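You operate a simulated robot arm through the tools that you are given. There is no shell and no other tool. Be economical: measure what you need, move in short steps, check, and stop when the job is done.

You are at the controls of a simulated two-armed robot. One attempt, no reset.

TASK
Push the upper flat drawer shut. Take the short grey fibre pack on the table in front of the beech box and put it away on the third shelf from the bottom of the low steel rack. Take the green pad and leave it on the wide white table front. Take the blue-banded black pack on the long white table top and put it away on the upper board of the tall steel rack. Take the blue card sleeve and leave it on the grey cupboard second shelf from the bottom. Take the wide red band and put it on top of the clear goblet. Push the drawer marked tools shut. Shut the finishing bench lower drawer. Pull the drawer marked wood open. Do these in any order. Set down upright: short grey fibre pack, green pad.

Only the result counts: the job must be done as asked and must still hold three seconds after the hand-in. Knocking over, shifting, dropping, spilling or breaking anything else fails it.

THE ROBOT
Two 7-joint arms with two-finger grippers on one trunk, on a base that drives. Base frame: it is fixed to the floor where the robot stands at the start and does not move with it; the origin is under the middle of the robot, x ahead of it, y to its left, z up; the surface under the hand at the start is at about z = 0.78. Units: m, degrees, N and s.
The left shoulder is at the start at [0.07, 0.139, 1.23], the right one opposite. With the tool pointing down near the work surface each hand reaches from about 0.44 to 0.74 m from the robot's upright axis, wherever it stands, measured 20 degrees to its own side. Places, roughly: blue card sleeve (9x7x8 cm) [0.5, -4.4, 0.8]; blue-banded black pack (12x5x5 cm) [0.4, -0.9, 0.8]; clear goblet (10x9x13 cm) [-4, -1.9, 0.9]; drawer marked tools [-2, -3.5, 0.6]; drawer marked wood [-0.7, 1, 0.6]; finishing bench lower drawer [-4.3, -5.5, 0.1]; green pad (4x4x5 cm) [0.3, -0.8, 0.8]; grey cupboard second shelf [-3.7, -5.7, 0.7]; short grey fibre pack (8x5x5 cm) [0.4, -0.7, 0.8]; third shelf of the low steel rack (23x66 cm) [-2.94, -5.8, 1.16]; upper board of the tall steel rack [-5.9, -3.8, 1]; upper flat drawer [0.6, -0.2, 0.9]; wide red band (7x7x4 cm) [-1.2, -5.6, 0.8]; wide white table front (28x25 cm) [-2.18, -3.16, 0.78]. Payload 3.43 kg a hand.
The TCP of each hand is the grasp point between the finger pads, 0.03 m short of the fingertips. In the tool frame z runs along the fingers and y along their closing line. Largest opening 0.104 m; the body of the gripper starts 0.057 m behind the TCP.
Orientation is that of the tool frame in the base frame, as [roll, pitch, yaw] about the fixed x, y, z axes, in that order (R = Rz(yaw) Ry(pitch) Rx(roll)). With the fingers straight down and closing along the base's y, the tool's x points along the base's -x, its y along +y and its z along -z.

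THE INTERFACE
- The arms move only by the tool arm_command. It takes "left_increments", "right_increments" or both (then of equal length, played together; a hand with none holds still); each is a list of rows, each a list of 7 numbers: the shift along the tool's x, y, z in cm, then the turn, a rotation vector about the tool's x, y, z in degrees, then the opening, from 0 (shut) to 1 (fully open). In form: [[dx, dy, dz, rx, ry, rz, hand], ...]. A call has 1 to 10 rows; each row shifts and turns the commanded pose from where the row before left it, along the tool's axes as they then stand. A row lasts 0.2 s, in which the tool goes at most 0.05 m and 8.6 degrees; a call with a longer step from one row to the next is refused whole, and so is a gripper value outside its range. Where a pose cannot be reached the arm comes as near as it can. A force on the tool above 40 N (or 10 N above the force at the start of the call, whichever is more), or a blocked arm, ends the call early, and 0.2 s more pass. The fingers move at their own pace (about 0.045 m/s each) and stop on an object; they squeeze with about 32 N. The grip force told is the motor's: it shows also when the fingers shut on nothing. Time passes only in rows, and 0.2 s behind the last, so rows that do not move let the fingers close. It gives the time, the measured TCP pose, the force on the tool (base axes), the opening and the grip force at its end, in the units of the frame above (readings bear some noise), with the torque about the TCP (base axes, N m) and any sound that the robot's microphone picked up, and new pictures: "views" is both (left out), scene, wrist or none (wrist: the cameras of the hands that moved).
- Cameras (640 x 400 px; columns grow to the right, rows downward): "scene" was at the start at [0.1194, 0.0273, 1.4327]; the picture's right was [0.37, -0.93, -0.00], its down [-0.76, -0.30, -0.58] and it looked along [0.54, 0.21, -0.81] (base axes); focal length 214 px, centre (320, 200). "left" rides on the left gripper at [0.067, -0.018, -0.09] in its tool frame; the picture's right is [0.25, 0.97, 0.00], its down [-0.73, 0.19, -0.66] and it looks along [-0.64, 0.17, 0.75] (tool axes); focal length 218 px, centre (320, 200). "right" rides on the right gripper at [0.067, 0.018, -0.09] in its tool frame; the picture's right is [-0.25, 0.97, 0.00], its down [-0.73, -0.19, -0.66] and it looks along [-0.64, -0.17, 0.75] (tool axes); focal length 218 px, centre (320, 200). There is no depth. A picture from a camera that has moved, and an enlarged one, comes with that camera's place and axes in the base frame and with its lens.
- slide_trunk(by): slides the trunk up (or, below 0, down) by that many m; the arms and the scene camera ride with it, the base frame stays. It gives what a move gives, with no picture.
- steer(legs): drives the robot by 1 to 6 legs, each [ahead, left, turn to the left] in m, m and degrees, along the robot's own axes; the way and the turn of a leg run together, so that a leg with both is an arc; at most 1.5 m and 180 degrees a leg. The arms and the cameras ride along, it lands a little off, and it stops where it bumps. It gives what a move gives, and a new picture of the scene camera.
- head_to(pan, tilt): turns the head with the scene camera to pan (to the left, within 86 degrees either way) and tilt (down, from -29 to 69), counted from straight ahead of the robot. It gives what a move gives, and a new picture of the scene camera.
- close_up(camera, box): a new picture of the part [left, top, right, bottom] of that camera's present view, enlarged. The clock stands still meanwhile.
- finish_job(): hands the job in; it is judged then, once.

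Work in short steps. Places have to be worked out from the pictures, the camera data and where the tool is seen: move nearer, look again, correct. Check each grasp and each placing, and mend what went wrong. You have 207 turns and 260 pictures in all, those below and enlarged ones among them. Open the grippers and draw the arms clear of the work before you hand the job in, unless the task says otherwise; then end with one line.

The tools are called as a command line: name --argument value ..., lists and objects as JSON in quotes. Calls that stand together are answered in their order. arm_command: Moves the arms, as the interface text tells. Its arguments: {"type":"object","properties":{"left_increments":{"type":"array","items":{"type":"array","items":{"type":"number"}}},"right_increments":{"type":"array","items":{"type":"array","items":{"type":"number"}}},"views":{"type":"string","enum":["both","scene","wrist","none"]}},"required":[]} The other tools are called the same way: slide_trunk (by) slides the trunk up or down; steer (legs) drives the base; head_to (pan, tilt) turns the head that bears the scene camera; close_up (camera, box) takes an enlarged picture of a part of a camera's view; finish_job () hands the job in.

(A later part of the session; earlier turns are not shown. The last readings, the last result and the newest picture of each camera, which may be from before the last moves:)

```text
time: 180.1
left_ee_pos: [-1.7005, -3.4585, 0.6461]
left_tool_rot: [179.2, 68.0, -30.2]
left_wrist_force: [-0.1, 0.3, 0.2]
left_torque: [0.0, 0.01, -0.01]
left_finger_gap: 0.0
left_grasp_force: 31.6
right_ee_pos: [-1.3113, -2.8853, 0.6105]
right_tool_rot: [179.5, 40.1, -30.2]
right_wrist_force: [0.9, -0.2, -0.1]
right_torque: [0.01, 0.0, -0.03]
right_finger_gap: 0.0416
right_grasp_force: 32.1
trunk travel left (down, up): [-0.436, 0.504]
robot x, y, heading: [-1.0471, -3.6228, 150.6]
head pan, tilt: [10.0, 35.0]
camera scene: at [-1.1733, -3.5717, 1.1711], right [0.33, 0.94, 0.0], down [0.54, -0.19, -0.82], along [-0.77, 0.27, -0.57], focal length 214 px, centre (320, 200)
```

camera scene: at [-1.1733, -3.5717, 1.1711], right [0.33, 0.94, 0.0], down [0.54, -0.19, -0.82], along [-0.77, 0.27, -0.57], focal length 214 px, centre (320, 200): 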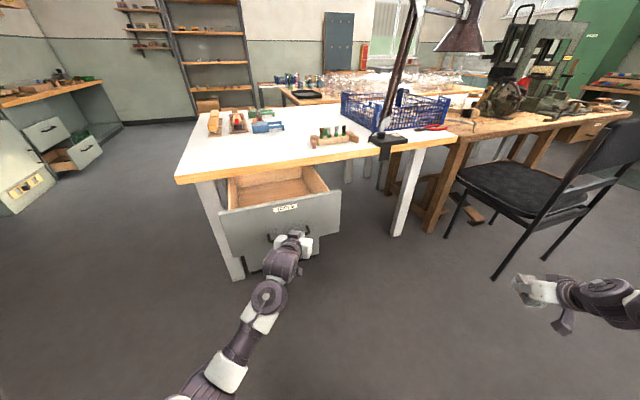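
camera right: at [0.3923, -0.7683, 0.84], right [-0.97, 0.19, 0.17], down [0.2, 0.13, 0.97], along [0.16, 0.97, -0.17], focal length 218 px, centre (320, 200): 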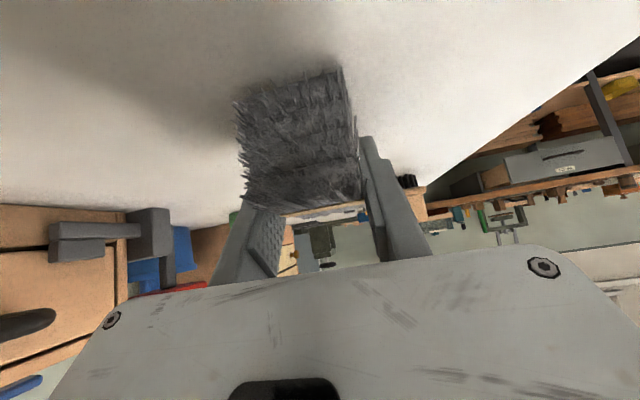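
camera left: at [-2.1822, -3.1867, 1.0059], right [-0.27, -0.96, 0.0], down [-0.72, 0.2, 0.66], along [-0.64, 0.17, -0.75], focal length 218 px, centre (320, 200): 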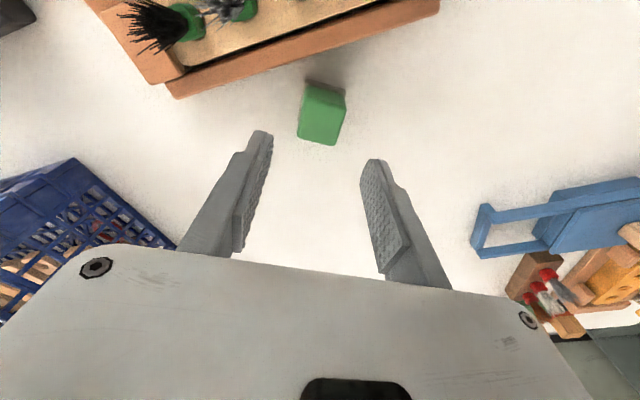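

Fist faces the drawer. Drive toward -x to push it.

steer --legs '[[0.174, 0.098, 0]]'

close_up --camera "scene" --box '[160, 140, 400, 300]'

```text
time: 181.7
left_ee_pos: [-1.8977, -3.4591, 0.6449]
left_tool_rot: [179.4, 68.1, -30.3]
left_wrist_force: [-0.1, -0.5, 0.2]
left_torque: [0.01, 0.02, 0.01]
left_finger_gap: 0.0002
left_grasp_force: 32.2
right_ee_pos: [-1.506, -2.886, 0.6112]
right_tool_rot: [179.5, 40.2, -30.3]
right_wrist_force: [0.2, 0.5, -1.0]
right_torque: [0.0, -0.06, 0.03]
right_finger_gap: 0.0415
right_grasp_force: 31.6
trunk travel left (down, up): [-0.436, 0.504]
robot x, y, heading: [-1.2469, -3.6257, 150.6]
head pan, tilt: [10.0, 35.0]
camera scene: at [-1.3718, -3.5722, 1.1709], right [0.33, 0.94, 0.0], down [0.54, -0.19, -0.82], along [-0.77, 0.27, -0.57], focal length 214 px, centre (320, 200)
```

scene: 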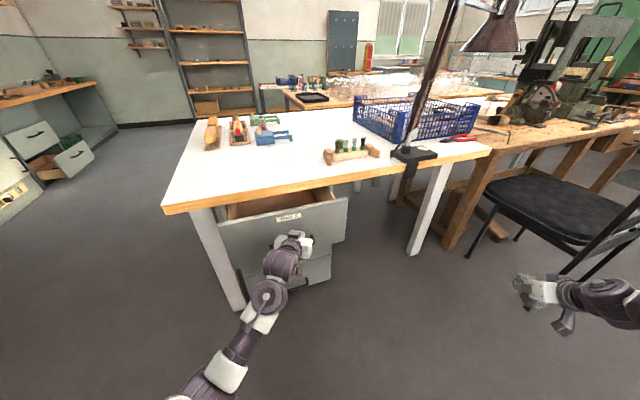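

```text
2.50 times, centred on (280, 220) of scene
camera zoom: at [-1.3718, -3.5722, 1.1709], right [0.33, 0.94, 0.0], down [0.54, -0.19, -0.82], along [-0.77, 0.27, -0.57], focal length 536 px, centre (420, 150)
```

zoom: 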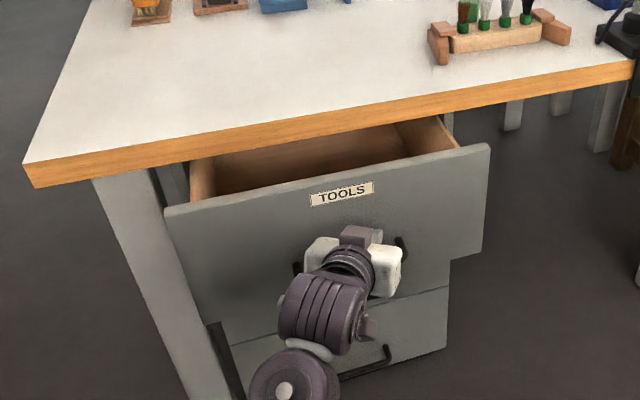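

It's moving. Push on another 10 cm.

steer --legs '[[0.096, 0.055, 0]]'

close_up --camera "scene" --box '[160, 140, 400, 300]'

```text
time: 182.9
left_ee_pos: [-2.0094, -3.4621, 0.6445]
left_tool_rot: [179.4, 68.0, -30.0]
left_wrist_force: [-0.2, -0.1, -1.5]
left_torque: [0.05, 0.02, -0.02]
left_finger_gap: 0.0
left_grasp_force: 31.8
right_ee_pos: [-1.619, -2.8865, 0.6107]
right_tool_rot: [179.4, 40.0, -30.1]
right_wrist_force: [-0.8, 0.2, -0.6]
right_torque: [-0.01, -0.03, 0.01]
right_finger_gap: 0.0415
right_grasp_force: 31.7
trunk travel left (down, up): [-0.436, 0.504]
robot x, y, heading: [-1.3557, -3.6319, 150.7]
head pan, tilt: [10.0, 35.0]
camera scene: at [-1.4817, -3.5738, 1.1709], right [0.33, 0.94, 0.0], down [0.54, -0.19, -0.82], along [-0.77, 0.27, -0.57], focal length 214 px, centre (320, 200)
```

scene: 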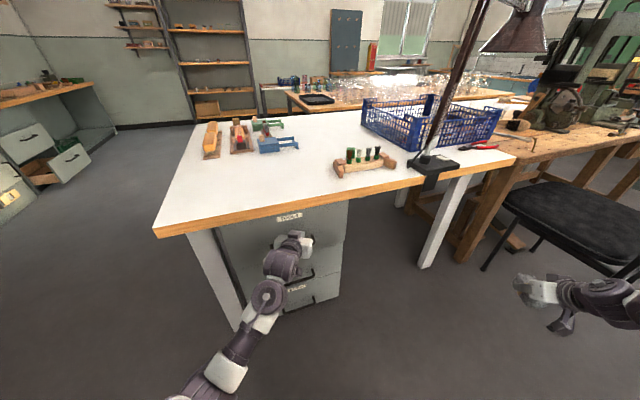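

```text
2.50 times, centred on (280, 220) of scene
camera zoom: at [-1.4817, -3.5738, 1.1709], right [0.33, 0.94, 0.0], down [0.54, -0.19, -0.82], along [-0.77, 0.27, -0.57], focal length 536 px, centre (420, 150)
```

zoom: 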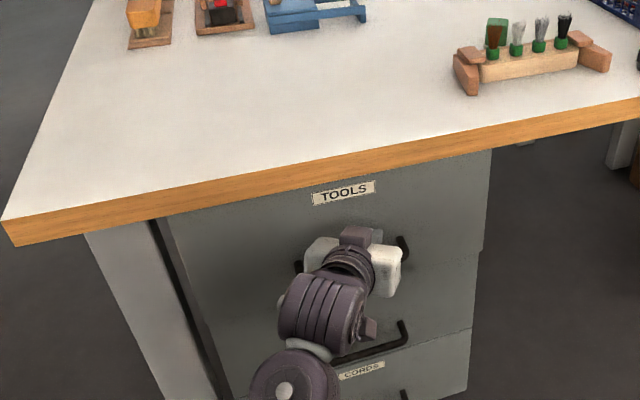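

Almost flush; a final push.

steer --legs '[[0.044, 0.025, 0]]'

close_up --camera "scene" --box '[180, 160, 380, 310]'

```text
time: 183.7
left_ee_pos: [-2.0265, -3.4603, 0.6473]
left_tool_rot: [179.7, 68.2, -30.3]
left_wrist_force: [17.1, -7.8, 6.4]
left_torque: [0.03, 0.2, 0.14]
left_finger_gap: 0.0002
left_grasp_force: 31.7
right_ee_pos: [-1.6407, -2.887, 0.6106]
right_tool_rot: [179.5, 40.1, -30.1]
right_wrist_force: [1.1, -0.6, -1.0]
right_torque: [0.0, 0.01, -0.02]
right_finger_gap: 0.0416
right_grasp_force: 31.9
trunk travel left (down, up): [-0.436, 0.504]
robot x, y, heading: [-1.38, -3.6298, 150.5]
head pan, tilt: [10.0, 35.0]
stopped in leg 1: the force on the tool passed its limit at 140 N (the readings are from after the stop); the commanded pose is now the measured one
camera scene: at [-1.5025, -3.5757, 1.1715], right [0.33, 0.94, 0.0], down [0.54, -0.19, -0.82], along [-0.78, 0.27, -0.57], focal length 214 px, centre (320, 200)
```

scene: 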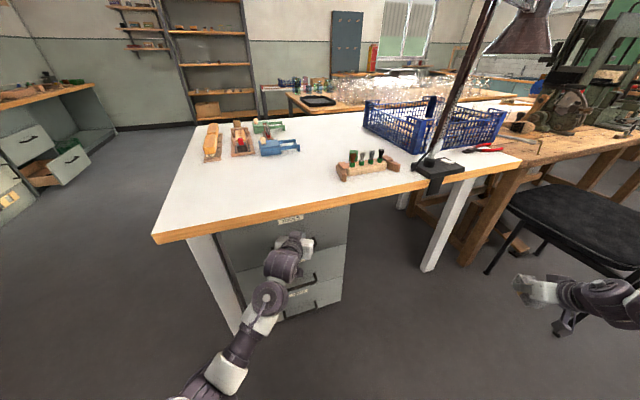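

```text
2.67 times, centred on (280, 235) of scene
camera zoom: at [-1.5025, -3.5757, 1.1715], right [0.33, 0.94, 0.0], down [0.54, -0.19, -0.82], along [-0.78, 0.27, -0.57], focal length 572 px, centre (427, 107)
```

zoom: 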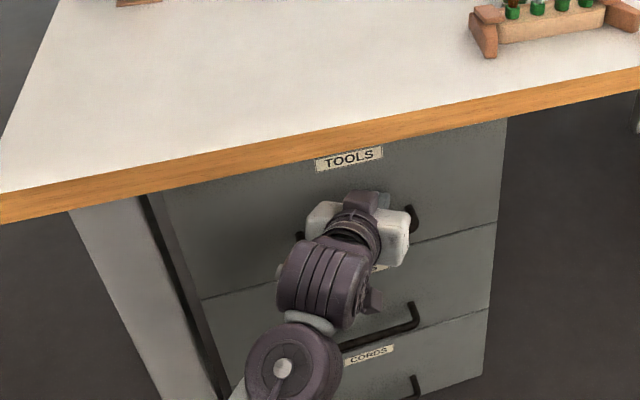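

Tools drawer is shut flush. I back off, raise the trunk, and head for the low rack.

steer --legs '[[-0.3, -0.17, 0]]'

slide_trunk --by 0.4

steer --legs '[[0, 0, 120], [0.7, 0, 0], [0, -0.7, 0], [0, -0.7, 0]]'

head_to --pan -15 --tilt 20

```text
time: 186.0
left_ee_pos: [-1.6819, -3.456, 0.6464]
left_tool_rot: [179.6, 68.0, -30.7]
left_wrist_force: [-1.0, -0.1, 0.2]
left_torque: [0.01, -0.04, 0.02]
left_finger_gap: 0.0001
left_grasp_force: 32.4
right_ee_pos: [-1.291, -2.8867, 0.6115]
right_tool_rot: [179.5, 39.9, -30.5]
right_wrist_force: [-0.2, -0.5, -1.2]
right_torque: [0.02, -0.01, 0.0]
right_finger_gap: 0.0416
right_grasp_force: 31.5
trunk travel left (down, up): [-0.436, 0.504]
robot x, y, heading: [-1.0356, -3.6285, 150.6]
head pan, tilt: [10.0, 35.0]
camera scene: at [-1.1589, -3.5743, 1.1712], right [0.34, 0.94, 0.0], down [0.54, -0.19, -0.82], along [-0.77, 0.28, -0.57], focal length 214 px, centre (320, 200)
```

scene: 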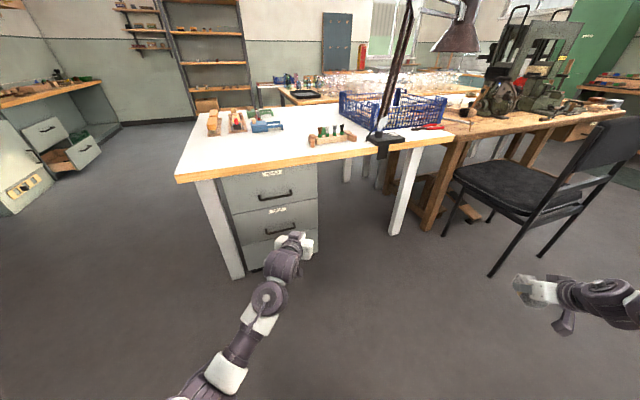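

```text
time: 189.8
left_ee_pos: [-1.6822, -3.4558, 1.046]
left_tool_rot: [179.6, 67.9, -30.6]
left_wrist_force: [-0.6, 0.2, -0.5]
left_torque: [0.0, 0.01, 0.0]
left_finger_gap: 0.0
left_grasp_force: 31.7
right_ee_pos: [-1.291, -2.8865, 1.0094]
right_tool_rot: [179.5, 40.0, -30.5]
right_wrist_force: [0.0, -0.3, -1.3]
right_torque: [-0.04, 0.0, 0.05]
right_finger_gap: 0.0414
right_grasp_force: 31.5
trunk travel left (down, up): [-0.836, 0.104]
robot x, y, heading: [-1.0365, -3.6303, 150.5]
head pan, tilt: [10.0, 35.0]
```

```text
time: 205.5
left_ee_pos: [-2.2491, -4.9824, 1.0459]
left_tool_rot: [179.7, 68.0, 89.4]
left_wrist_force: [-0.3, -1.0, 0.9]
left_torque: [-0.01, -0.02, 0.02]
left_finger_gap: 0.0
left_grasp_force: 32.0
right_ee_pos: [-2.9387, -4.9315, 1.0113]
right_tool_rot: [179.6, 40.0, 89.7]
right_wrist_force: [0.6, -0.3, -1.3]
right_torque: [-0.03, 0.0, 0.03]
right_finger_gap: 0.0413
right_grasp_force: 31.8
trunk travel left (down, up): [-0.836, 0.104]
robot x, y, heading: [-2.4281, -4.3345, -89.5]
head pan, tilt: [10.0, 35.0]
camera scene: at [-2.4069, -4.4724, 1.5711], right [-0.98, -0.18, 0.0], down [-0.11, 0.56, -0.82], along [0.15, -0.81, -0.57], focal length 214 px, centre (320, 200)
```

scene: 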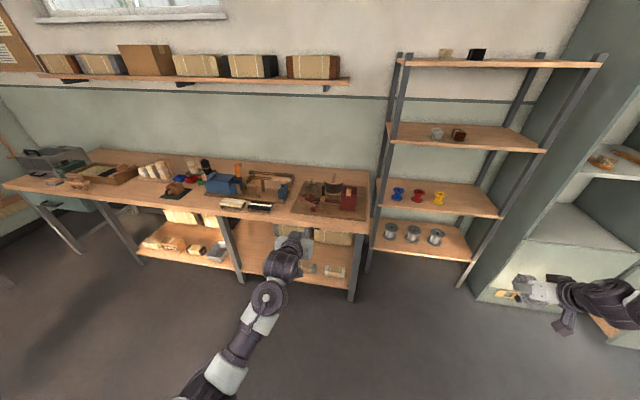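

```text
time: 206.4
left_ee_pos: [-2.25, -4.983, 1.0457]
left_tool_rot: [179.6, 67.9, 89.5]
left_wrist_force: [0.2, 0.3, -0.2]
left_torque: [0.01, 0.01, 0.0]
left_finger_gap: 0.0
left_grasp_force: 31.7
right_ee_pos: [-2.94, -4.9309, 1.0112]
right_tool_rot: [179.5, 40.0, 89.6]
right_wrist_force: [0.7, 0.1, -1.4]
right_torque: [0.04, 0.01, -0.01]
right_finger_gap: 0.0417
right_grasp_force: 31.5
trunk travel left (down, up): [-0.836, 0.104]
robot x, y, heading: [-2.4247, -4.3357, -89.5]
head pan, tilt: [-15.0, 20.0]
camera scene: at [-2.4472, -4.4761, 1.5949], right [-0.97, 0.25, 0.0], down [0.09, 0.33, -0.94], along [-0.23, -0.91, -0.34], focal length 214 px, centre (320, 200)
```

scene: 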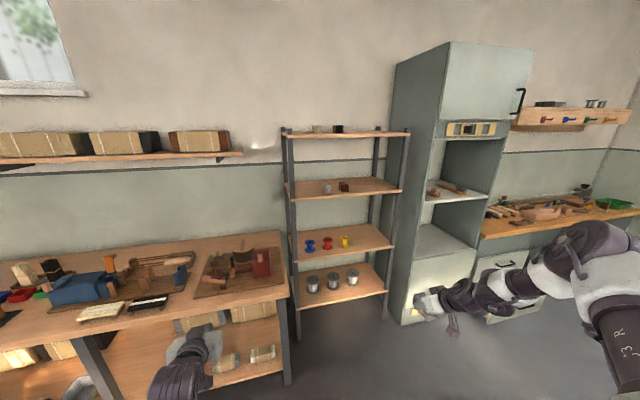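

Third shelf (z≈1.16) has two small boxes at x≈-2.82 and -2.92; right part is free, target x≈-3.10. I raise, bring the right hand inward/up and retract the left.

slide_trunk --by 0.1

arm_command --right_increments '[[-2.44, 3.2, -1.36, 0, 0, 0, 0], [-2.44, 3.2, -1.36, 0, 0, 0, 0], [-2.44, 3.2, -1.36, 0, 0, 0, 0], [-2.44, 3.2, -1.36, 0, 0, 0, 0], [-2.44, 3.2, -1.36, 0, 0, 0, 0]]' --left_increments '[[-0.74, 3, -3.5, 0, 0, 0, 0], [-0.74, 3, -3.5, 0, 0, 0, 0], [-0.74, 3, -3.5, 0, 0, 0, 0], [-0.74, 3, -3.5, 0, 0, 0, 0], [-0.74, 3, -3.5, 0, 0, 0, 0]]' --views "scene"

```text
time: 207.7
left_ee_pos: [-2.2496, -4.9828, 1.147]
left_tool_rot: [179.6, 67.9, 89.5]
left_wrist_force: [-0.7, 0.2, 0.1]
left_torque: [0.03, 0.03, 0.02]
left_finger_gap: 0.0
left_grasp_force: 32.2
right_ee_pos: [-2.9383, -4.9316, 1.1107]
right_tool_rot: [179.6, 40.0, 89.7]
right_wrist_force: [-0.3, -0.1, -1.0]
right_torque: [0.0, -0.01, -0.01]
right_finger_gap: 0.0417
right_grasp_force: 31.6
trunk travel left (down, up): [-0.936, 0.004]
robot x, y, heading: [-2.4223, -4.3349, -89.5]
head pan, tilt: [-15.0, 20.0]
```

```text
time: 208.9
left_ee_pos: [-2.0975, -4.834, 1.2437]
left_tool_rot: [-179.8, 68.0, 89.8]
left_wrist_force: [1.2, -0.7, 0.9]
left_torque: [-0.04, 0.04, -0.02]
left_finger_gap: 0.0002
left_grasp_force: 31.6
right_ee_pos: [-2.7754, -4.9782, 1.2445]
right_tool_rot: [179.8, 40.1, 89.9]
right_wrist_force: [-0.1, -0.2, -0.8]
right_torque: [-0.05, 0.04, -0.03]
right_finger_gap: 0.0418
right_grasp_force: 32.3
trunk travel left (down, up): [-0.936, 0.004]
robot x, y, heading: [-2.4246, -4.3367, -89.7]
head pan, tilt: [-15.0, 20.0]
camera scene: at [-2.4408, -4.4727, 1.6952], right [-0.97, 0.25, 0.0], down [0.08, 0.33, -0.94], along [-0.24, -0.91, -0.34], focal length 214 px, centre (320, 200)
```

scene: 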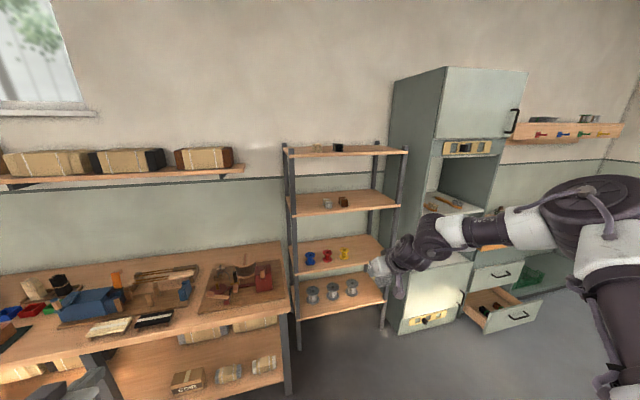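

Good pose. Slide right 0.325 m and forward in stages.

steer --legs '[[0, -0.325, -0.4], [0.5, 0, 0]]'

close_up --camera "right" --box '[0, 0, 640, 400]'

```text
time: 213.6
left_ee_pos: [-2.4312, -5.3406, 1.2455]
left_tool_rot: [179.6, 68.1, 88.9]
left_wrist_force: [0.0, 0.5, -0.3]
left_torque: [-0.01, 0.0, 0.02]
left_finger_gap: 0.0
left_grasp_force: 31.2
right_ee_pos: [-3.1144, -5.4774, 1.2433]
right_tool_rot: [179.6, 40.2, 89.0]
right_wrist_force: [0.1, 1.0, -1.0]
right_torque: [-0.02, -0.03, 0.02]
right_finger_gap: 0.0417
right_grasp_force: 32.1
trunk travel left (down, up): [-0.936, 0.004]
robot x, y, heading: [-2.7514, -4.8405, -90.0]
head pan, tilt: [-15.0, 20.0]
camera scene: at [-2.7749, -4.9759, 1.6952], right [-0.97, 0.26, 0.0], down [0.09, 0.33, -0.94], along [-0.24, -0.91, -0.34], focal length 214 px, centre (320, 200)
```

scene: 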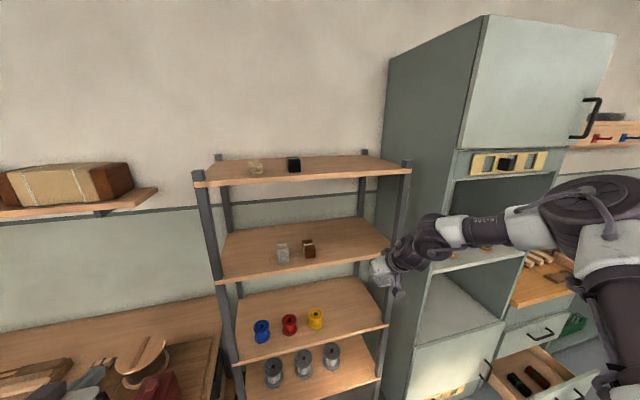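

```text
1.00 times, centred on (320, 200) of right (not enlarged: the box is as wide or as high as the picture)
camera zoom: at [-3.0956, -5.3686, 1.27], right [0.96, -0.2, 0.17], down [-0.2, -0.13, 0.97], along [-0.18, -0.97, -0.17], focal length 218 px, centre (320, 200)
```

zoom: 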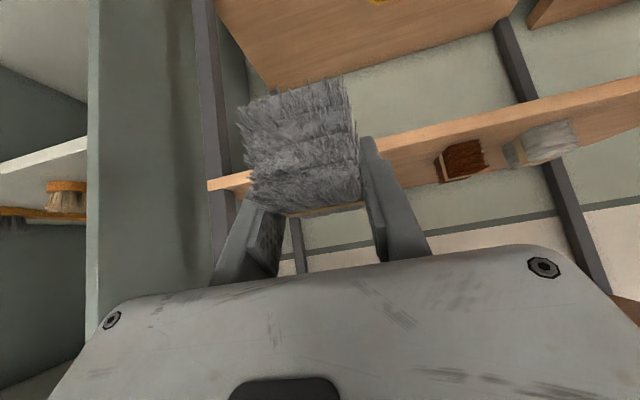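

Target free spot around x≈-3.11; shelf front at y≈-5.69. Drive forward 25 cm, then check.

steer --legs '[[0.25, 0, 0]]'

close_up --camera "right" --box '[0, 0, 640, 400]'

```text
time: 215.4
left_ee_pos: [-2.4297, -5.5884, 1.2454]
left_tool_rot: [179.5, 68.2, 89.1]
left_wrist_force: [-1.2, 0.7, -0.5]
left_torque: [0.0, -0.01, 0.0]
left_finger_gap: 0.0002
left_grasp_force: 32.2
right_ee_pos: [-3.1103, -5.7269, 1.2448]
right_tool_rot: [179.5, 40.3, 89.3]
right_wrist_force: [-0.7, 0.4, -0.3]
right_torque: [0.01, 0.0, 0.01]
right_finger_gap: 0.0418
right_grasp_force: 32.1
trunk travel left (down, up): [-0.936, 0.004]
robot x, y, heading: [-2.754, -5.0863, -89.7]
head pan, tilt: [-15.0, 20.0]
camera scene: at [-2.7739, -5.2231, 1.6954], right [-0.97, 0.26, 0.0], down [0.09, 0.33, -0.94], along [-0.24, -0.91, -0.34], focal length 214 px, centre (320, 200)
```

scene: 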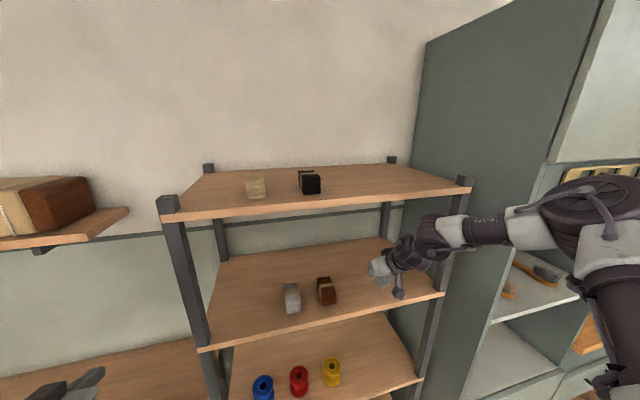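

```text
1.00 times, centred on (320, 200) of right (not enlarged: the box is as wide or as high as the picture)
camera zoom: at [-3.093, -5.6176, 1.2706], right [0.97, -0.2, 0.17], down [-0.2, -0.13, 0.97], along [-0.17, -0.97, -0.17], focal length 218 px, centre (320, 200)
```

zoom: 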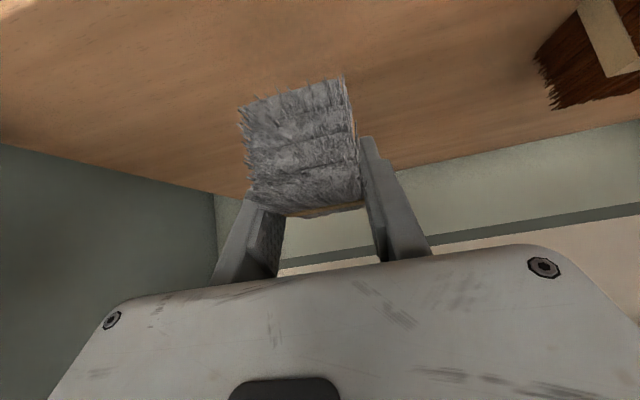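

Hand is over free shelf surface. Forward 5 cm more, then lower 4.5 cm.

steer --legs '[[0.05, 0, 0]]'

slide_trunk --by -0.044

close_up --camera "right" --box '[0, 0, 640, 400]'

```text
time: 216.3
left_ee_pos: [-2.4298, -5.6294, 1.2486]
left_tool_rot: [179.6, 68.4, 89.0]
left_wrist_force: [-0.2, 0.6, 1.0]
left_torque: [0.03, 0.0, -0.02]
left_finger_gap: 0.0
left_grasp_force: 32.2
right_ee_pos: [-3.1106, -5.7712, 1.247]
right_tool_rot: [179.5, 40.4, 89.3]
right_wrist_force: [-0.6, 1.3, -0.2]
right_torque: [-0.01, 0.02, -0.02]
right_finger_gap: 0.0414
right_grasp_force: 32.5
trunk travel left (down, up): [-0.936, 0.004]
robot x, y, heading: [-2.7526, -5.1373, -89.7]
head pan, tilt: [-15.0, 20.0]
camera scene: at [-2.7738, -5.2647, 1.6962], right [-0.97, 0.26, 0.0], down [0.09, 0.32, -0.94], along [-0.24, -0.91, -0.33], focal length 214 px, centre (320, 200)
```

scene: 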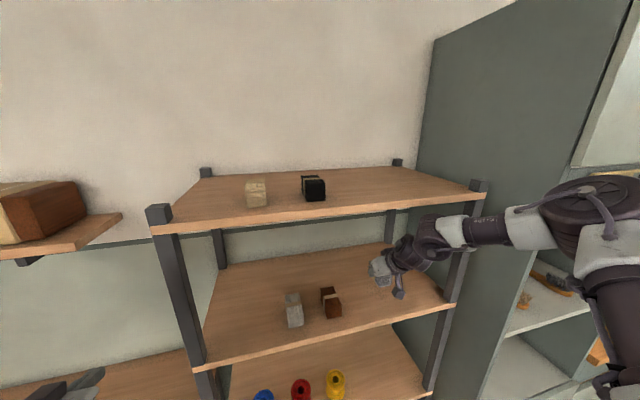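

```text
time: 217.2
left_ee_pos: [-2.4294, -5.6376, 1.2006]
left_tool_rot: [179.7, 68.0, 89.0]
left_wrist_force: [-0.9, 0.0, -0.1]
left_torque: [-0.02, 0.03, 0.01]
left_finger_gap: 0.0
left_grasp_force: 32.0
right_ee_pos: [-3.1106, -5.7789, 1.2029]
right_tool_rot: [179.6, 40.4, 89.2]
right_wrist_force: [-4.3, 1.0, 17.9]
right_torque: [0.72, 0.37, 0.11]
right_finger_gap: 0.0415
right_grasp_force: 32.3
trunk travel left (down, up): [-0.892, 0.048]
robot x, y, heading: [-2.7509, -5.1371, -89.8]
head pan, tilt: [-15.0, 20.0]
```

```text
1.00 times, centred on (320, 200) of right (not enlarged: the box is as wide or as high as the picture)
camera zoom: at [-3.0928, -5.6685, 1.2285], right [0.96, -0.2, 0.17], down [-0.2, -0.13, 0.97], along [-0.17, -0.97, -0.16], focal length 218 px, centre (320, 200)
```

zoom: 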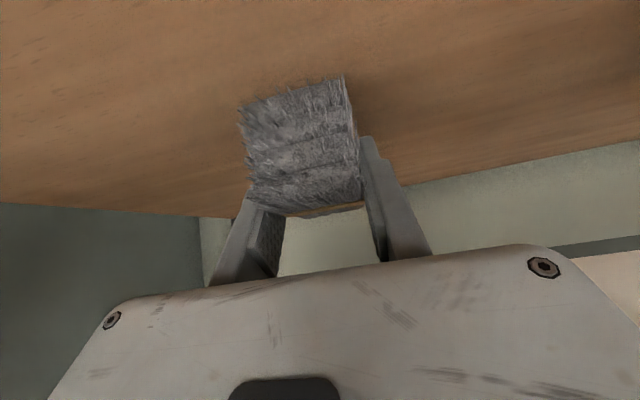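

Contact with the shelf felt (18 N). Release and draw back along the tool axis.

arm_command --right_increments '[[0, 0, 0, 0, 0, 0, 0.55], [0, 0, 0, 0, 0, 0, 0.65], [0, 0, 0, 0, 0, 0, 0.65], [0, 0, -1.5, 0, 0, 0, 0.65], [0, 0, -3, 0, 0, 0, 0.65], [0, 0, -4, 0, 0, 0, 0.65]]' --views "wrist"

```text
time: 218.6
left_ee_pos: [-2.4285, -5.6361, 1.2008]
left_tool_rot: [179.7, 68.0, 89.1]
left_wrist_force: [-0.3, 1.0, 0.3]
left_torque: [0.0, 0.01, 0.03]
left_finger_gap: 0.0001
left_grasp_force: 32.0
right_ee_pos: [-3.1109, -5.7226, 1.2659]
right_tool_rot: [179.5, 40.1, 89.3]
right_wrist_force: [0.0, -0.1, -0.1]
right_torque: [-0.01, -0.03, 0.01]
right_finger_gap: 0.0681
right_grasp_force: 0.2
trunk travel left (down, up): [-0.892, 0.048]
robot x, y, heading: [-2.753, -5.1377, -90.0]
head pan, tilt: [-15.0, 20.0]
camera right: at [-3.0934, -5.6142, 1.2922], right [0.97, -0.2, 0.17], down [-0.2, -0.13, 0.97], along [-0.17, -0.97, -0.17], focal length 218 px, centre (320, 200)
```

right: 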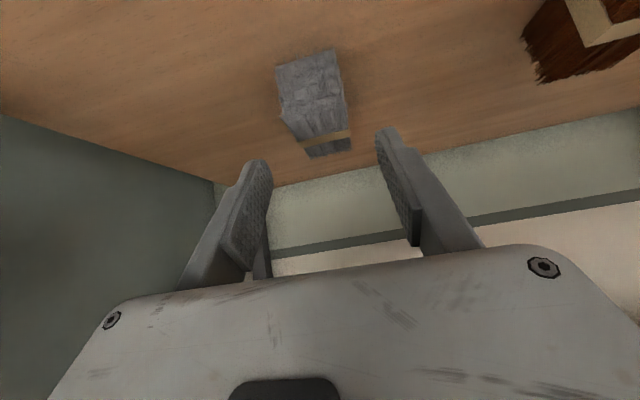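

Grey pack stands on the third shelf. I back away and look toward the finishing bench with its low open drawer.

steer --legs '[[-0.6, 0, 0]]'

head_to --pan -40 --tilt 30

close_up --camera "scene" --box '[200, 120, 480, 340]'

```text
time: 222.0
left_ee_pos: [-2.4329, -5.0496, 1.2005]
left_tool_rot: [179.6, 68.0, 88.7]
left_wrist_force: [-1.0, -1.1, 0.4]
left_torque: [0.02, 0.03, -0.03]
left_finger_gap: 0.0
left_grasp_force: 31.9
right_ee_pos: [-3.1141, -5.134, 1.2631]
right_tool_rot: [179.4, 39.9, 89.0]
right_wrist_force: [0.1, -0.5, 0.5]
right_torque: [0.03, -0.01, -0.04]
right_finger_gap: 0.0676
right_grasp_force: 0.0
trunk travel left (down, up): [-0.892, 0.048]
robot x, y, heading: [-2.7509, -4.5441, -90.2]
head pan, tilt: [-15.0, 20.0]
camera scene: at [-2.7747, -4.6855, 1.6508], right [-0.97, 0.26, 0.0], down [0.09, 0.33, -0.94], along [-0.25, -0.91, -0.34], focal length 214 px, centre (320, 200)
```

scene: 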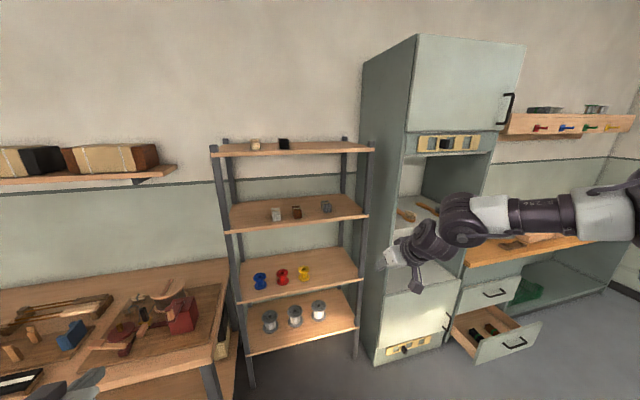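

```text
time: 222.9
left_ee_pos: [-2.4331, -5.0478, 1.2008]
left_tool_rot: [179.6, 68.0, 88.8]
left_wrist_force: [1.0, -0.2, -0.2]
left_torque: [-0.01, -0.02, -0.05]
left_finger_gap: 0.0001
left_grasp_force: 32.2
right_ee_pos: [-3.1147, -5.1293, 1.265]
right_tool_rot: [179.5, 39.9, 88.9]
right_wrist_force: [0.0, 0.8, -1.5]
right_torque: [-0.02, 0.05, 0.0]
right_finger_gap: 0.0676
right_grasp_force: 0.1
trunk travel left (down, up): [-0.892, 0.048]
robot x, y, heading: [-2.7522, -4.5465, -89.8]
head pan, tilt: [-40.0, 30.0]
camera scene: at [-2.8086, -4.6624, 1.635], right [-0.76, 0.64, 0.0], down [0.32, 0.38, -0.87], along [-0.56, -0.66, -0.5], focal length 214 px, centre (320, 200)
```

scene: 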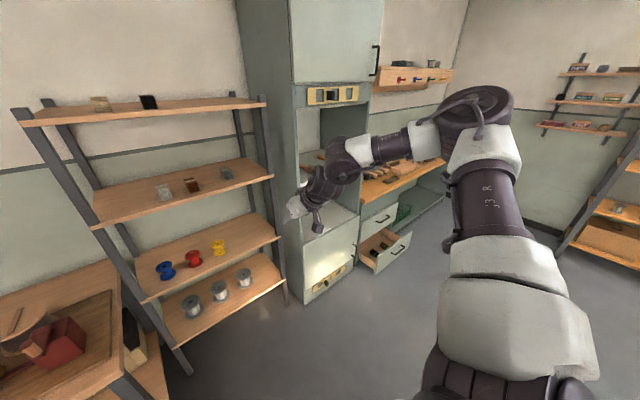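

```text
1.82 times, centred on (340, 230) of scene
camera zoom: at [-2.8086, -4.6624, 1.635], right [-0.76, 0.64, 0.0], down [0.32, 0.38, -0.87], along [-0.56, -0.66, -0.5], focal length 390 px, centre (284, 146)
```

zoom: 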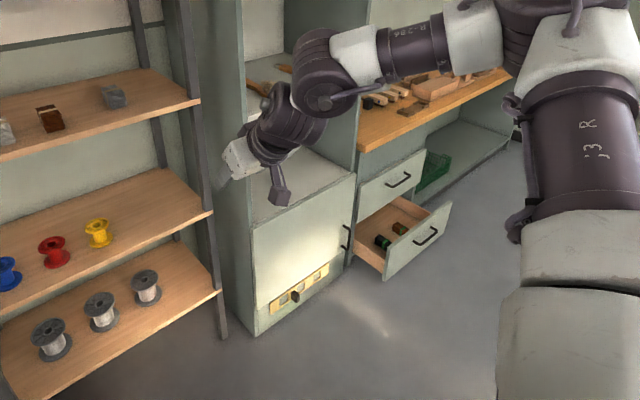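

The drawer face is at y≈-5.35, x -4.05…-4.58, z 0.1–0.35; closed faces lie at y≈-5.6. I slide right to it, close the right fist, retract the left hand a bit, and lower the trunk.

steer --legs '[[0, -0.61, 0], [0.1, -0.61, 0]]'

slide_trunk --by -0.4

slide_trunk --by -0.4

arm_command --right_increments '[[0, 0, 0, 0, 0, 0, 0], [1.3, 0, 1.5, 0, 0, 0, 0], [1.3, 0, 1.5, 0, 0, 0, 0], [1.3, 0, 1.5, 0, 0, 0, 0], [1.3, 0, 1.5, 0, 0, 0, 0], [1.3, 0, 1.5, 0, 0, 0, 0], [1.3, 0, 1.5, 0, 0, 0, 0]]' --left_increments '[[0.6, 0, -1.5, 0, 0, 0, 0], [0.6, 0, -1.5, 0, 0, 0, 0], [0.6, 0, -1.5, 0, 0, 0, 0], [0.6, 0, -1.5, 0, 0, 0, 0], [0.6, 0, -1.5, 0, 0, 0, 0], [0, 0, 0, 0, 0, 0, 0], [0, 0, 0, 0, 0, 0, 0]]' --views "scene"

```text
time: 229.3
left_ee_pos: [-3.6404, -5.1452, 1.2008]
left_tool_rot: [179.8, 68.0, 89.2]
left_wrist_force: [-1.2, 0.4, 0.0]
left_torque: [0.0, -0.04, 0.03]
left_finger_gap: 0.0
left_grasp_force: 32.3
right_ee_pos: [-4.3233, -5.2324, 1.2652]
right_tool_rot: [179.6, 40.0, 89.2]
right_wrist_force: [-0.6, 0.2, 0.0]
right_torque: [0.0, 0.06, 0.0]
right_finger_gap: 0.0676
right_grasp_force: 0.1
trunk travel left (down, up): [-0.892, 0.048]
robot x, y, heading: [-3.9614, -4.6431, -89.9]
head pan, tilt: [-40.0, 30.0]
camera scene: at [-4.0184, -4.7618, 1.635], right [-0.77, 0.64, 0.0], down [0.32, 0.38, -0.87], along [-0.56, -0.66, -0.5], focal length 214 px, centre (320, 200)
```

scene: 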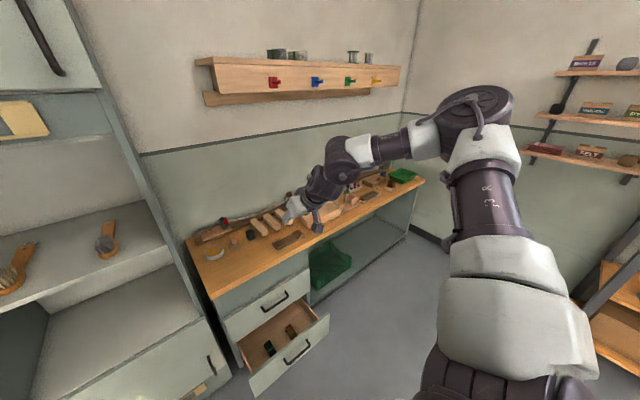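

```text
time: 233.2
left_ee_pos: [-3.6425, -5.1453, 0.8]
left_tool_rot: [179.6, 67.9, 89.0]
left_wrist_force: [0.2, -0.3, 0.2]
left_torque: [-0.02, 0.0, 0.0]
left_finger_gap: 0.0001
left_grasp_force: 32.2
right_ee_pos: [-4.3241, -5.2317, 0.8633]
right_tool_rot: [179.4, 40.0, 89.2]
right_wrist_force: [-0.4, -0.4, 0.4]
right_torque: [0.0, -0.02, -0.02]
right_finger_gap: 0.0677
right_grasp_force: 0.1
trunk travel left (down, up): [-0.492, 0.448]
robot x, y, heading: [-3.9603, -4.6446, -90.0]
head pan, tilt: [-40.0, 30.0]
```

```text
time: 237.0
left_ee_pos: [-3.6422, -5.146, 0.4004]
left_tool_rot: [179.6, 68.0, 89.1]
left_wrist_force: [0.4, 0.3, -1.0]
left_torque: [-0.01, -0.03, -0.01]
left_finger_gap: 0.0
left_grasp_force: 32.1
right_ee_pos: [-4.3249, -5.2327, 0.465]
right_tool_rot: [179.5, 40.0, 89.1]
right_wrist_force: [-0.3, -0.2, -0.4]
right_torque: [0.02, -0.01, 0.04]
right_finger_gap: 0.0677
right_grasp_force: 0.1
trunk travel left (down, up): [-0.092, 0.848]
robot x, y, heading: [-3.9615, -4.643, -90.1]
head pan, tilt: [-40.0, 30.0]
```

```text
time: 238.6
left_ee_pos: [-3.6427, -5.1037, 0.3996]
left_tool_rot: [179.7, 68.1, 88.8]
left_wrist_force: [0.4, -0.4, -0.2]
left_torque: [0.0, 0.01, -0.01]
left_finger_gap: 0.0
left_grasp_force: 32.0
left hand out of reach, approached as far as the arm can: row 3, 4, 5
right_ee_pos: [-4.3245, -5.2306, 0.3474]
right_tool_rot: [179.6, 40.0, 89.1]
right_wrist_force: [-0.5, -0.4, 0.8]
right_torque: [-0.01, 0.02, 0.04]
right_finger_gap: 0.0002
right_grasp_force: 32.2
trunk travel left (down, up): [-0.092, 0.848]
robot x, y, heading: [-3.9623, -4.6433, -89.7]
head pan, tilt: [-40.0, 30.0]
camera scene: at [-4.0202, -4.7619, 0.8349], right [-0.77, 0.64, 0.0], down [0.32, 0.38, -0.87], along [-0.56, -0.66, -0.5], focal length 214 px, centre (320, 200)
```

scene: 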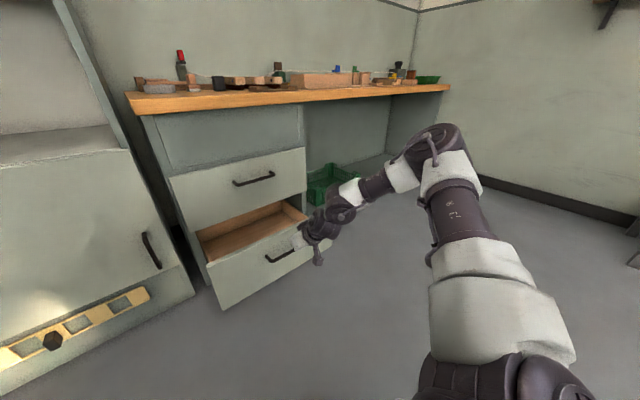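

Fist is above the drawer front; lower 5 cm more to z≈0.30 and push by driving forward.

arm_command --right_increments '[[1.6, 0, 1.9, 0, 0, 0, 0], [1.6, 0, 1.9, 0, 0, 0, 0]]' --views "none"

steer --legs '[[0.2, 0, 0]]'

```text
time: 239.2
left_ee_pos: [-3.6428, -5.1048, 0.399]
left_tool_rot: [179.9, 68.1, 88.7]
left_wrist_force: [0.1, 0.2, 0.8]
left_torque: [-0.02, 0.01, -0.02]
left_finger_gap: 0.0
left_grasp_force: 31.8
right_ee_pos: [-4.3248, -5.2299, 0.2966]
right_tool_rot: [179.7, 40.1, 89.2]
right_wrist_force: [-0.5, 0.6, 0.6]
right_torque: [0.03, -0.01, 0.01]
right_finger_gap: 0.0
right_grasp_force: 32.3
trunk travel left (down, up): [-0.092, 0.848]
robot x, y, heading: [-3.9628, -4.646, -90.1]
head pan, tilt: [-40.0, 30.0]
```

```text
time: 240.8
left_ee_pos: [-3.6447, -5.3091, 0.3987]
left_tool_rot: [179.8, 68.1, 88.6]
left_wrist_force: [1.0, 0.3, -0.4]
left_torque: [0.01, -0.02, -0.03]
left_finger_gap: 0.0
left_grasp_force: 32.2
right_ee_pos: [-4.3257, -5.432, 0.2967]
right_tool_rot: [179.5, 40.0, 88.9]
right_wrist_force: [0.3, 0.6, -0.2]
right_torque: [0.01, 0.01, 0.02]
right_finger_gap: 0.0
right_grasp_force: 34.8
trunk travel left (down, up): [-0.092, 0.848]
robot x, y, heading: [-3.9609, -4.8487, -90.0]
head pan, tilt: [-40.0, 30.0]
camera scene: at [-4.0206, -4.9646, 0.8349], right [-0.77, 0.64, 0.0], down [0.32, 0.38, -0.87], along [-0.56, -0.66, -0.5], focal length 214 px, centre (320, 200)
```

scene: 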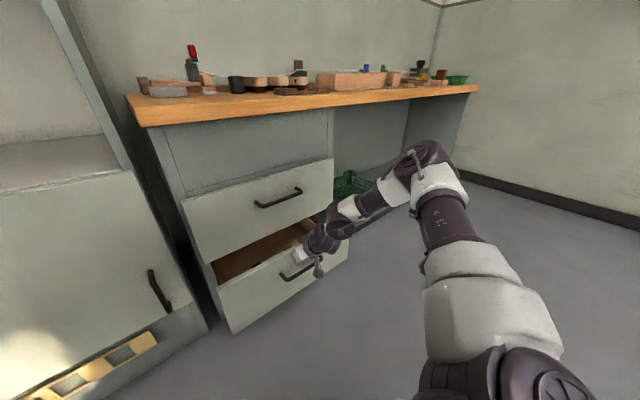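

The drawer is moving in. Continue 12 cm.

steer --legs '[[0.12, 0, 0]]'

close_up --camera "scene" --box '[120, 120, 400, 340]'

```text
time: 242.1
left_ee_pos: [-3.6452, -5.4294, 0.4]
left_tool_rot: [179.9, 68.2, 88.5]
left_wrist_force: [-0.2, 0.8, 0.5]
left_torque: [0.03, -0.01, -0.02]
left_finger_gap: 0.0
left_grasp_force: 32.2
right_ee_pos: [-4.3265, -5.5485, 0.2959]
right_tool_rot: [179.5, 39.8, 89.1]
right_wrist_force: [3.7, 28.8, 3.5]
right_torque: [0.21, -0.05, 0.11]
right_finger_gap: 0.0057
right_grasp_force: 34.6
trunk travel left (down, up): [-0.092, 0.848]
robot x, y, heading: [-3.9652, -4.9698, -90.2]
head pan, tilt: [-40.0, 30.0]
camera scene: at [-4.0207, -5.084, 0.835], right [-0.76, 0.65, 0.0], down [0.32, 0.38, -0.87], along [-0.56, -0.66, -0.5], focal length 214 px, centre (320, 200)
```

scene: 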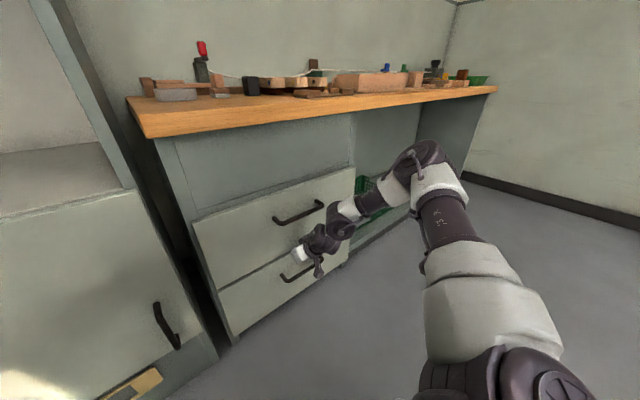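

```text
1.82 times, centred on (260, 230) of scene
camera zoom: at [-4.0207, -5.084, 0.835], right [-0.76, 0.65, 0.0], down [0.32, 0.38, -0.87], along [-0.56, -0.66, -0.5], focal length 390 px, centre (429, 146)
```

zoom: 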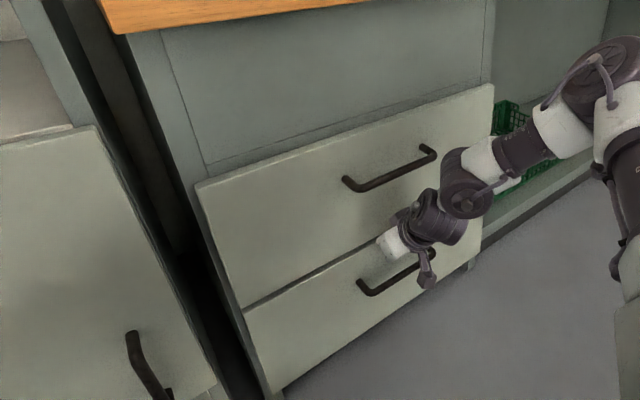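

Lower drawer is shut (29 N at the stop). I back off, raise the trunk, and drive along the back bench toward the red band.

steer --legs '[[-0.5, 0, 0], [0, 1.05, 0], [0, 1.05, 0], [0, 1.05, 0.2]]'

slide_trunk --by 0.4

slide_trunk --by 0.3

head_to --pan -15 --tilt 35

```text
time: 260.1
left_ee_pos: [-0.4587, -4.8872, 0.399]
left_tool_rot: [179.8, 68.1, 90.7]
left_wrist_force: [0.7, -0.4, 0.3]
left_torque: [0.02, 0.01, 0.03]
left_finger_gap: 0.0
left_grasp_force: 32.2
right_ee_pos: [-1.1351, -5.0308, 0.2944]
right_tool_rot: [179.5, 39.6, 91.2]
right_wrist_force: [0.7, -0.6, -0.2]
right_torque: [0.03, 0.0, 0.0]
right_finger_gap: 0.0003
right_grasp_force: 34.7
trunk travel left (down, up): [-0.092, 0.848]
robot x, y, heading: [-0.7939, -4.435, -88.3]
head pan, tilt: [-40.0, 30.0]
camera scene: at [-0.8463, -4.5562, 0.8349], right [-0.79, 0.62, 0.0], down [0.31, 0.39, -0.87], along [-0.53, -0.68, -0.5], focal length 214 px, centre (320, 200)
```

scene: 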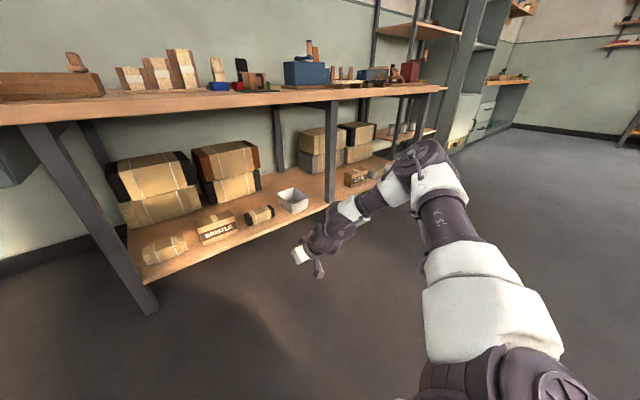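

```text
time: 263.9
left_ee_pos: [-0.4582, -4.8866, 0.7992]
left_tool_rot: [179.8, 68.1, 90.6]
left_wrist_force: [0.4, 0.9, -1.0]
left_torque: [-0.03, 0.0, -0.02]
left_finger_gap: 0.0
left_grasp_force: 32.0
right_ee_pos: [-1.1351, -5.0319, 0.6944]
right_tool_rot: [179.6, 39.6, 91.2]
right_wrist_force: [0.5, -0.4, -0.4]
right_torque: [-0.03, 0.02, 0.0]
right_finger_gap: 0.0001
right_grasp_force: 34.7
trunk travel left (down, up): [-0.492, 0.448]
robot x, y, heading: [-0.7968, -4.4362, -87.9]
head pan, tilt: [-40.0, 30.0]
```

```text
time: 266.9
left_ee_pos: [-0.4583, -4.8865, 1.0997]
left_tool_rot: [179.8, 68.1, 90.7]
left_wrist_force: [0.5, 0.1, -0.3]
left_torque: [-0.02, 0.02, 0.0]
left_finger_gap: 0.0001
left_grasp_force: 32.2
right_ee_pos: [-1.1349, -5.0323, 0.9951]
right_tool_rot: [179.5, 39.7, 91.2]
right_wrist_force: [-0.3, -0.3, -0.2]
right_torque: [-0.01, 0.01, 0.0]
right_finger_gap: 0.0002
right_grasp_force: 34.6
trunk travel left (down, up): [-0.792, 0.148]
robot x, y, heading: [-0.7916, -4.4381, -87.9]
head pan, tilt: [-40.0, 30.0]
```

```text
time: 267.8
left_ee_pos: [-0.458, -4.8873, 1.0997]
left_tool_rot: [179.8, 68.1, 90.6]
left_wrist_force: [0.3, 0.3, 0.0]
left_torque: [-0.03, 0.01, 0.0]
left_finger_gap: 0.0001
left_grasp_force: 32.4
right_ee_pos: [-1.135, -5.0315, 0.9949]
right_tool_rot: [179.5, 39.6, 91.2]
right_wrist_force: [0.7, -0.4, -0.2]
right_torque: [0.01, -0.02, -0.01]
right_finger_gap: 0.0002
right_grasp_force: 34.6
trunk travel left (down, up): [-0.792, 0.148]
robot x, y, heading: [-0.7932, -4.44, -88.3]
head pan, tilt: [-15.0, 35.0]
camera scene: at [-0.8106, -4.5708, 1.5271], right [-0.97, 0.23, 0.0], down [0.13, 0.56, -0.82], along [-0.19, -0.8, -0.57], focal length 214 px, centre (320, 200)
```

scene: 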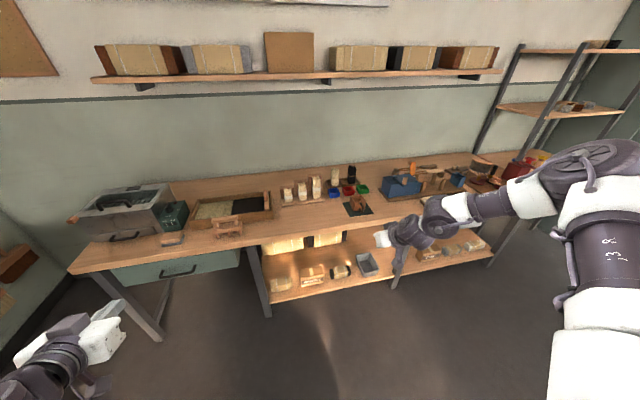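

close_up --camera "scene" --box '[270, 150, 400, 230]'

```text
4.92 times, centred on (335, 190) of scene
camera zoom: at [-0.8106, -4.5708, 1.5271], right [-0.97, 0.23, 0.0], down [0.13, 0.56, -0.82], along [-0.19, -0.8, -0.57], focal length 1056 px, centre (246, 249)
```

zoom: 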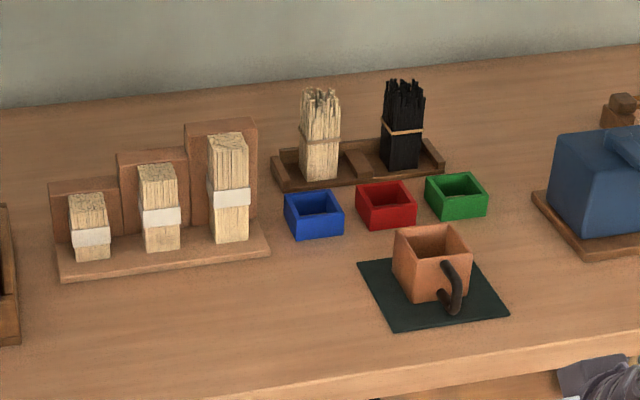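

The red square ring sits at about [-1.253,-5.66], between blue and green rings with 2.5–3.4 cm gaps. I go to a pre-grasp point with fingers opened to 83 mm.

steer --legs '[[0, 0, -1.8], [0.44, -0.1, 0]]'

arm_command --right_increments '[[-0.93, 0, 3.55, 0, 0, 0, 0.8], [-0.93, 0, 3.55, 0, 0, 0, 0.8], [-0.93, 0, 3.55, 0, 0, 0, 0.8], [-0.93, 0, 3.55, 0, 0, 0, 0.8], [0, 0, 0, 0, 0, 0, 0.8], [0, 0, 0, 0, 0, 0, 0.8]]' --views "wrist"

```text
time: 270.9
left_ee_pos: [-0.5778, -5.3374, 1.099]
left_tool_rot: [179.9, 68.2, 88.3]
left_wrist_force: [-1.8, 0.1, 0.2]
left_torque: [0.02, -0.01, 0.03]
left_finger_gap: 0.0
left_grasp_force: 32.2
right_ee_pos: [-1.2607, -5.4563, 0.9953]
right_tool_rot: [179.6, 39.7, 88.9]
right_wrist_force: [0.2, 0.3, 0.0]
right_torque: [-0.01, 0.0, 0.01]
right_finger_gap: 0.0001
right_grasp_force: 34.6
trunk travel left (down, up): [-0.792, 0.148]
robot x, y, heading: [-0.8997, -4.8746, -90.5]
head pan, tilt: [-15.0, 35.0]
camera scene: at [-0.9171, -5.0082, 1.5272], right [-0.96, 0.26, 0.0], down [0.15, 0.55, -0.82], along [-0.22, -0.79, -0.57], focal length 214 px, centre (320, 200)
```

scene: 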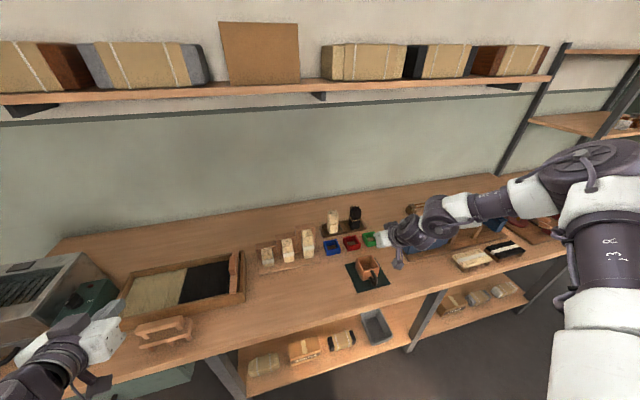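

```text
time: 272.3
left_ee_pos: [-0.5775, -5.3391, 1.0991]
left_tool_rot: [179.8, 68.2, 88.2]
left_wrist_force: [-0.3, 0.2, 0.3]
left_torque: [-0.02, 0.0, 0.02]
left_finger_gap: 0.0
left_grasp_force: 31.9
right_ee_pos: [-1.2721, -5.5243, 0.9876]
right_tool_rot: [179.5, 39.6, 88.8]
right_wrist_force: [0.5, -0.6, 0.3]
right_torque: [0.01, -0.03, 0.03]
right_finger_gap: 0.0832
right_grasp_force: 0.0
right hand out of reach, approached as far as the arm can: row 2, 3, 4
trunk travel left (down, up): [-0.792, 0.148]
robot x, y, heading: [-0.8934, -4.8754, -90.5]
head pan, tilt: [-15.0, 35.0]
camera right: at [-1.2542, -5.4145, 1.0148], right [0.96, -0.21, 0.17], down [-0.2, -0.14, 0.97], along [-0.18, -0.97, -0.18], focal length 218 px, centre (320, 200)
```

right: 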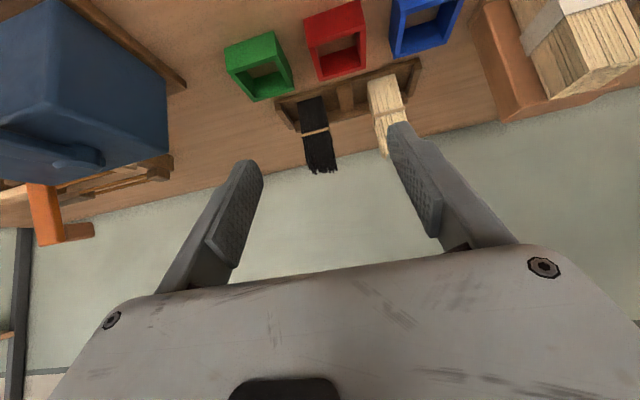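

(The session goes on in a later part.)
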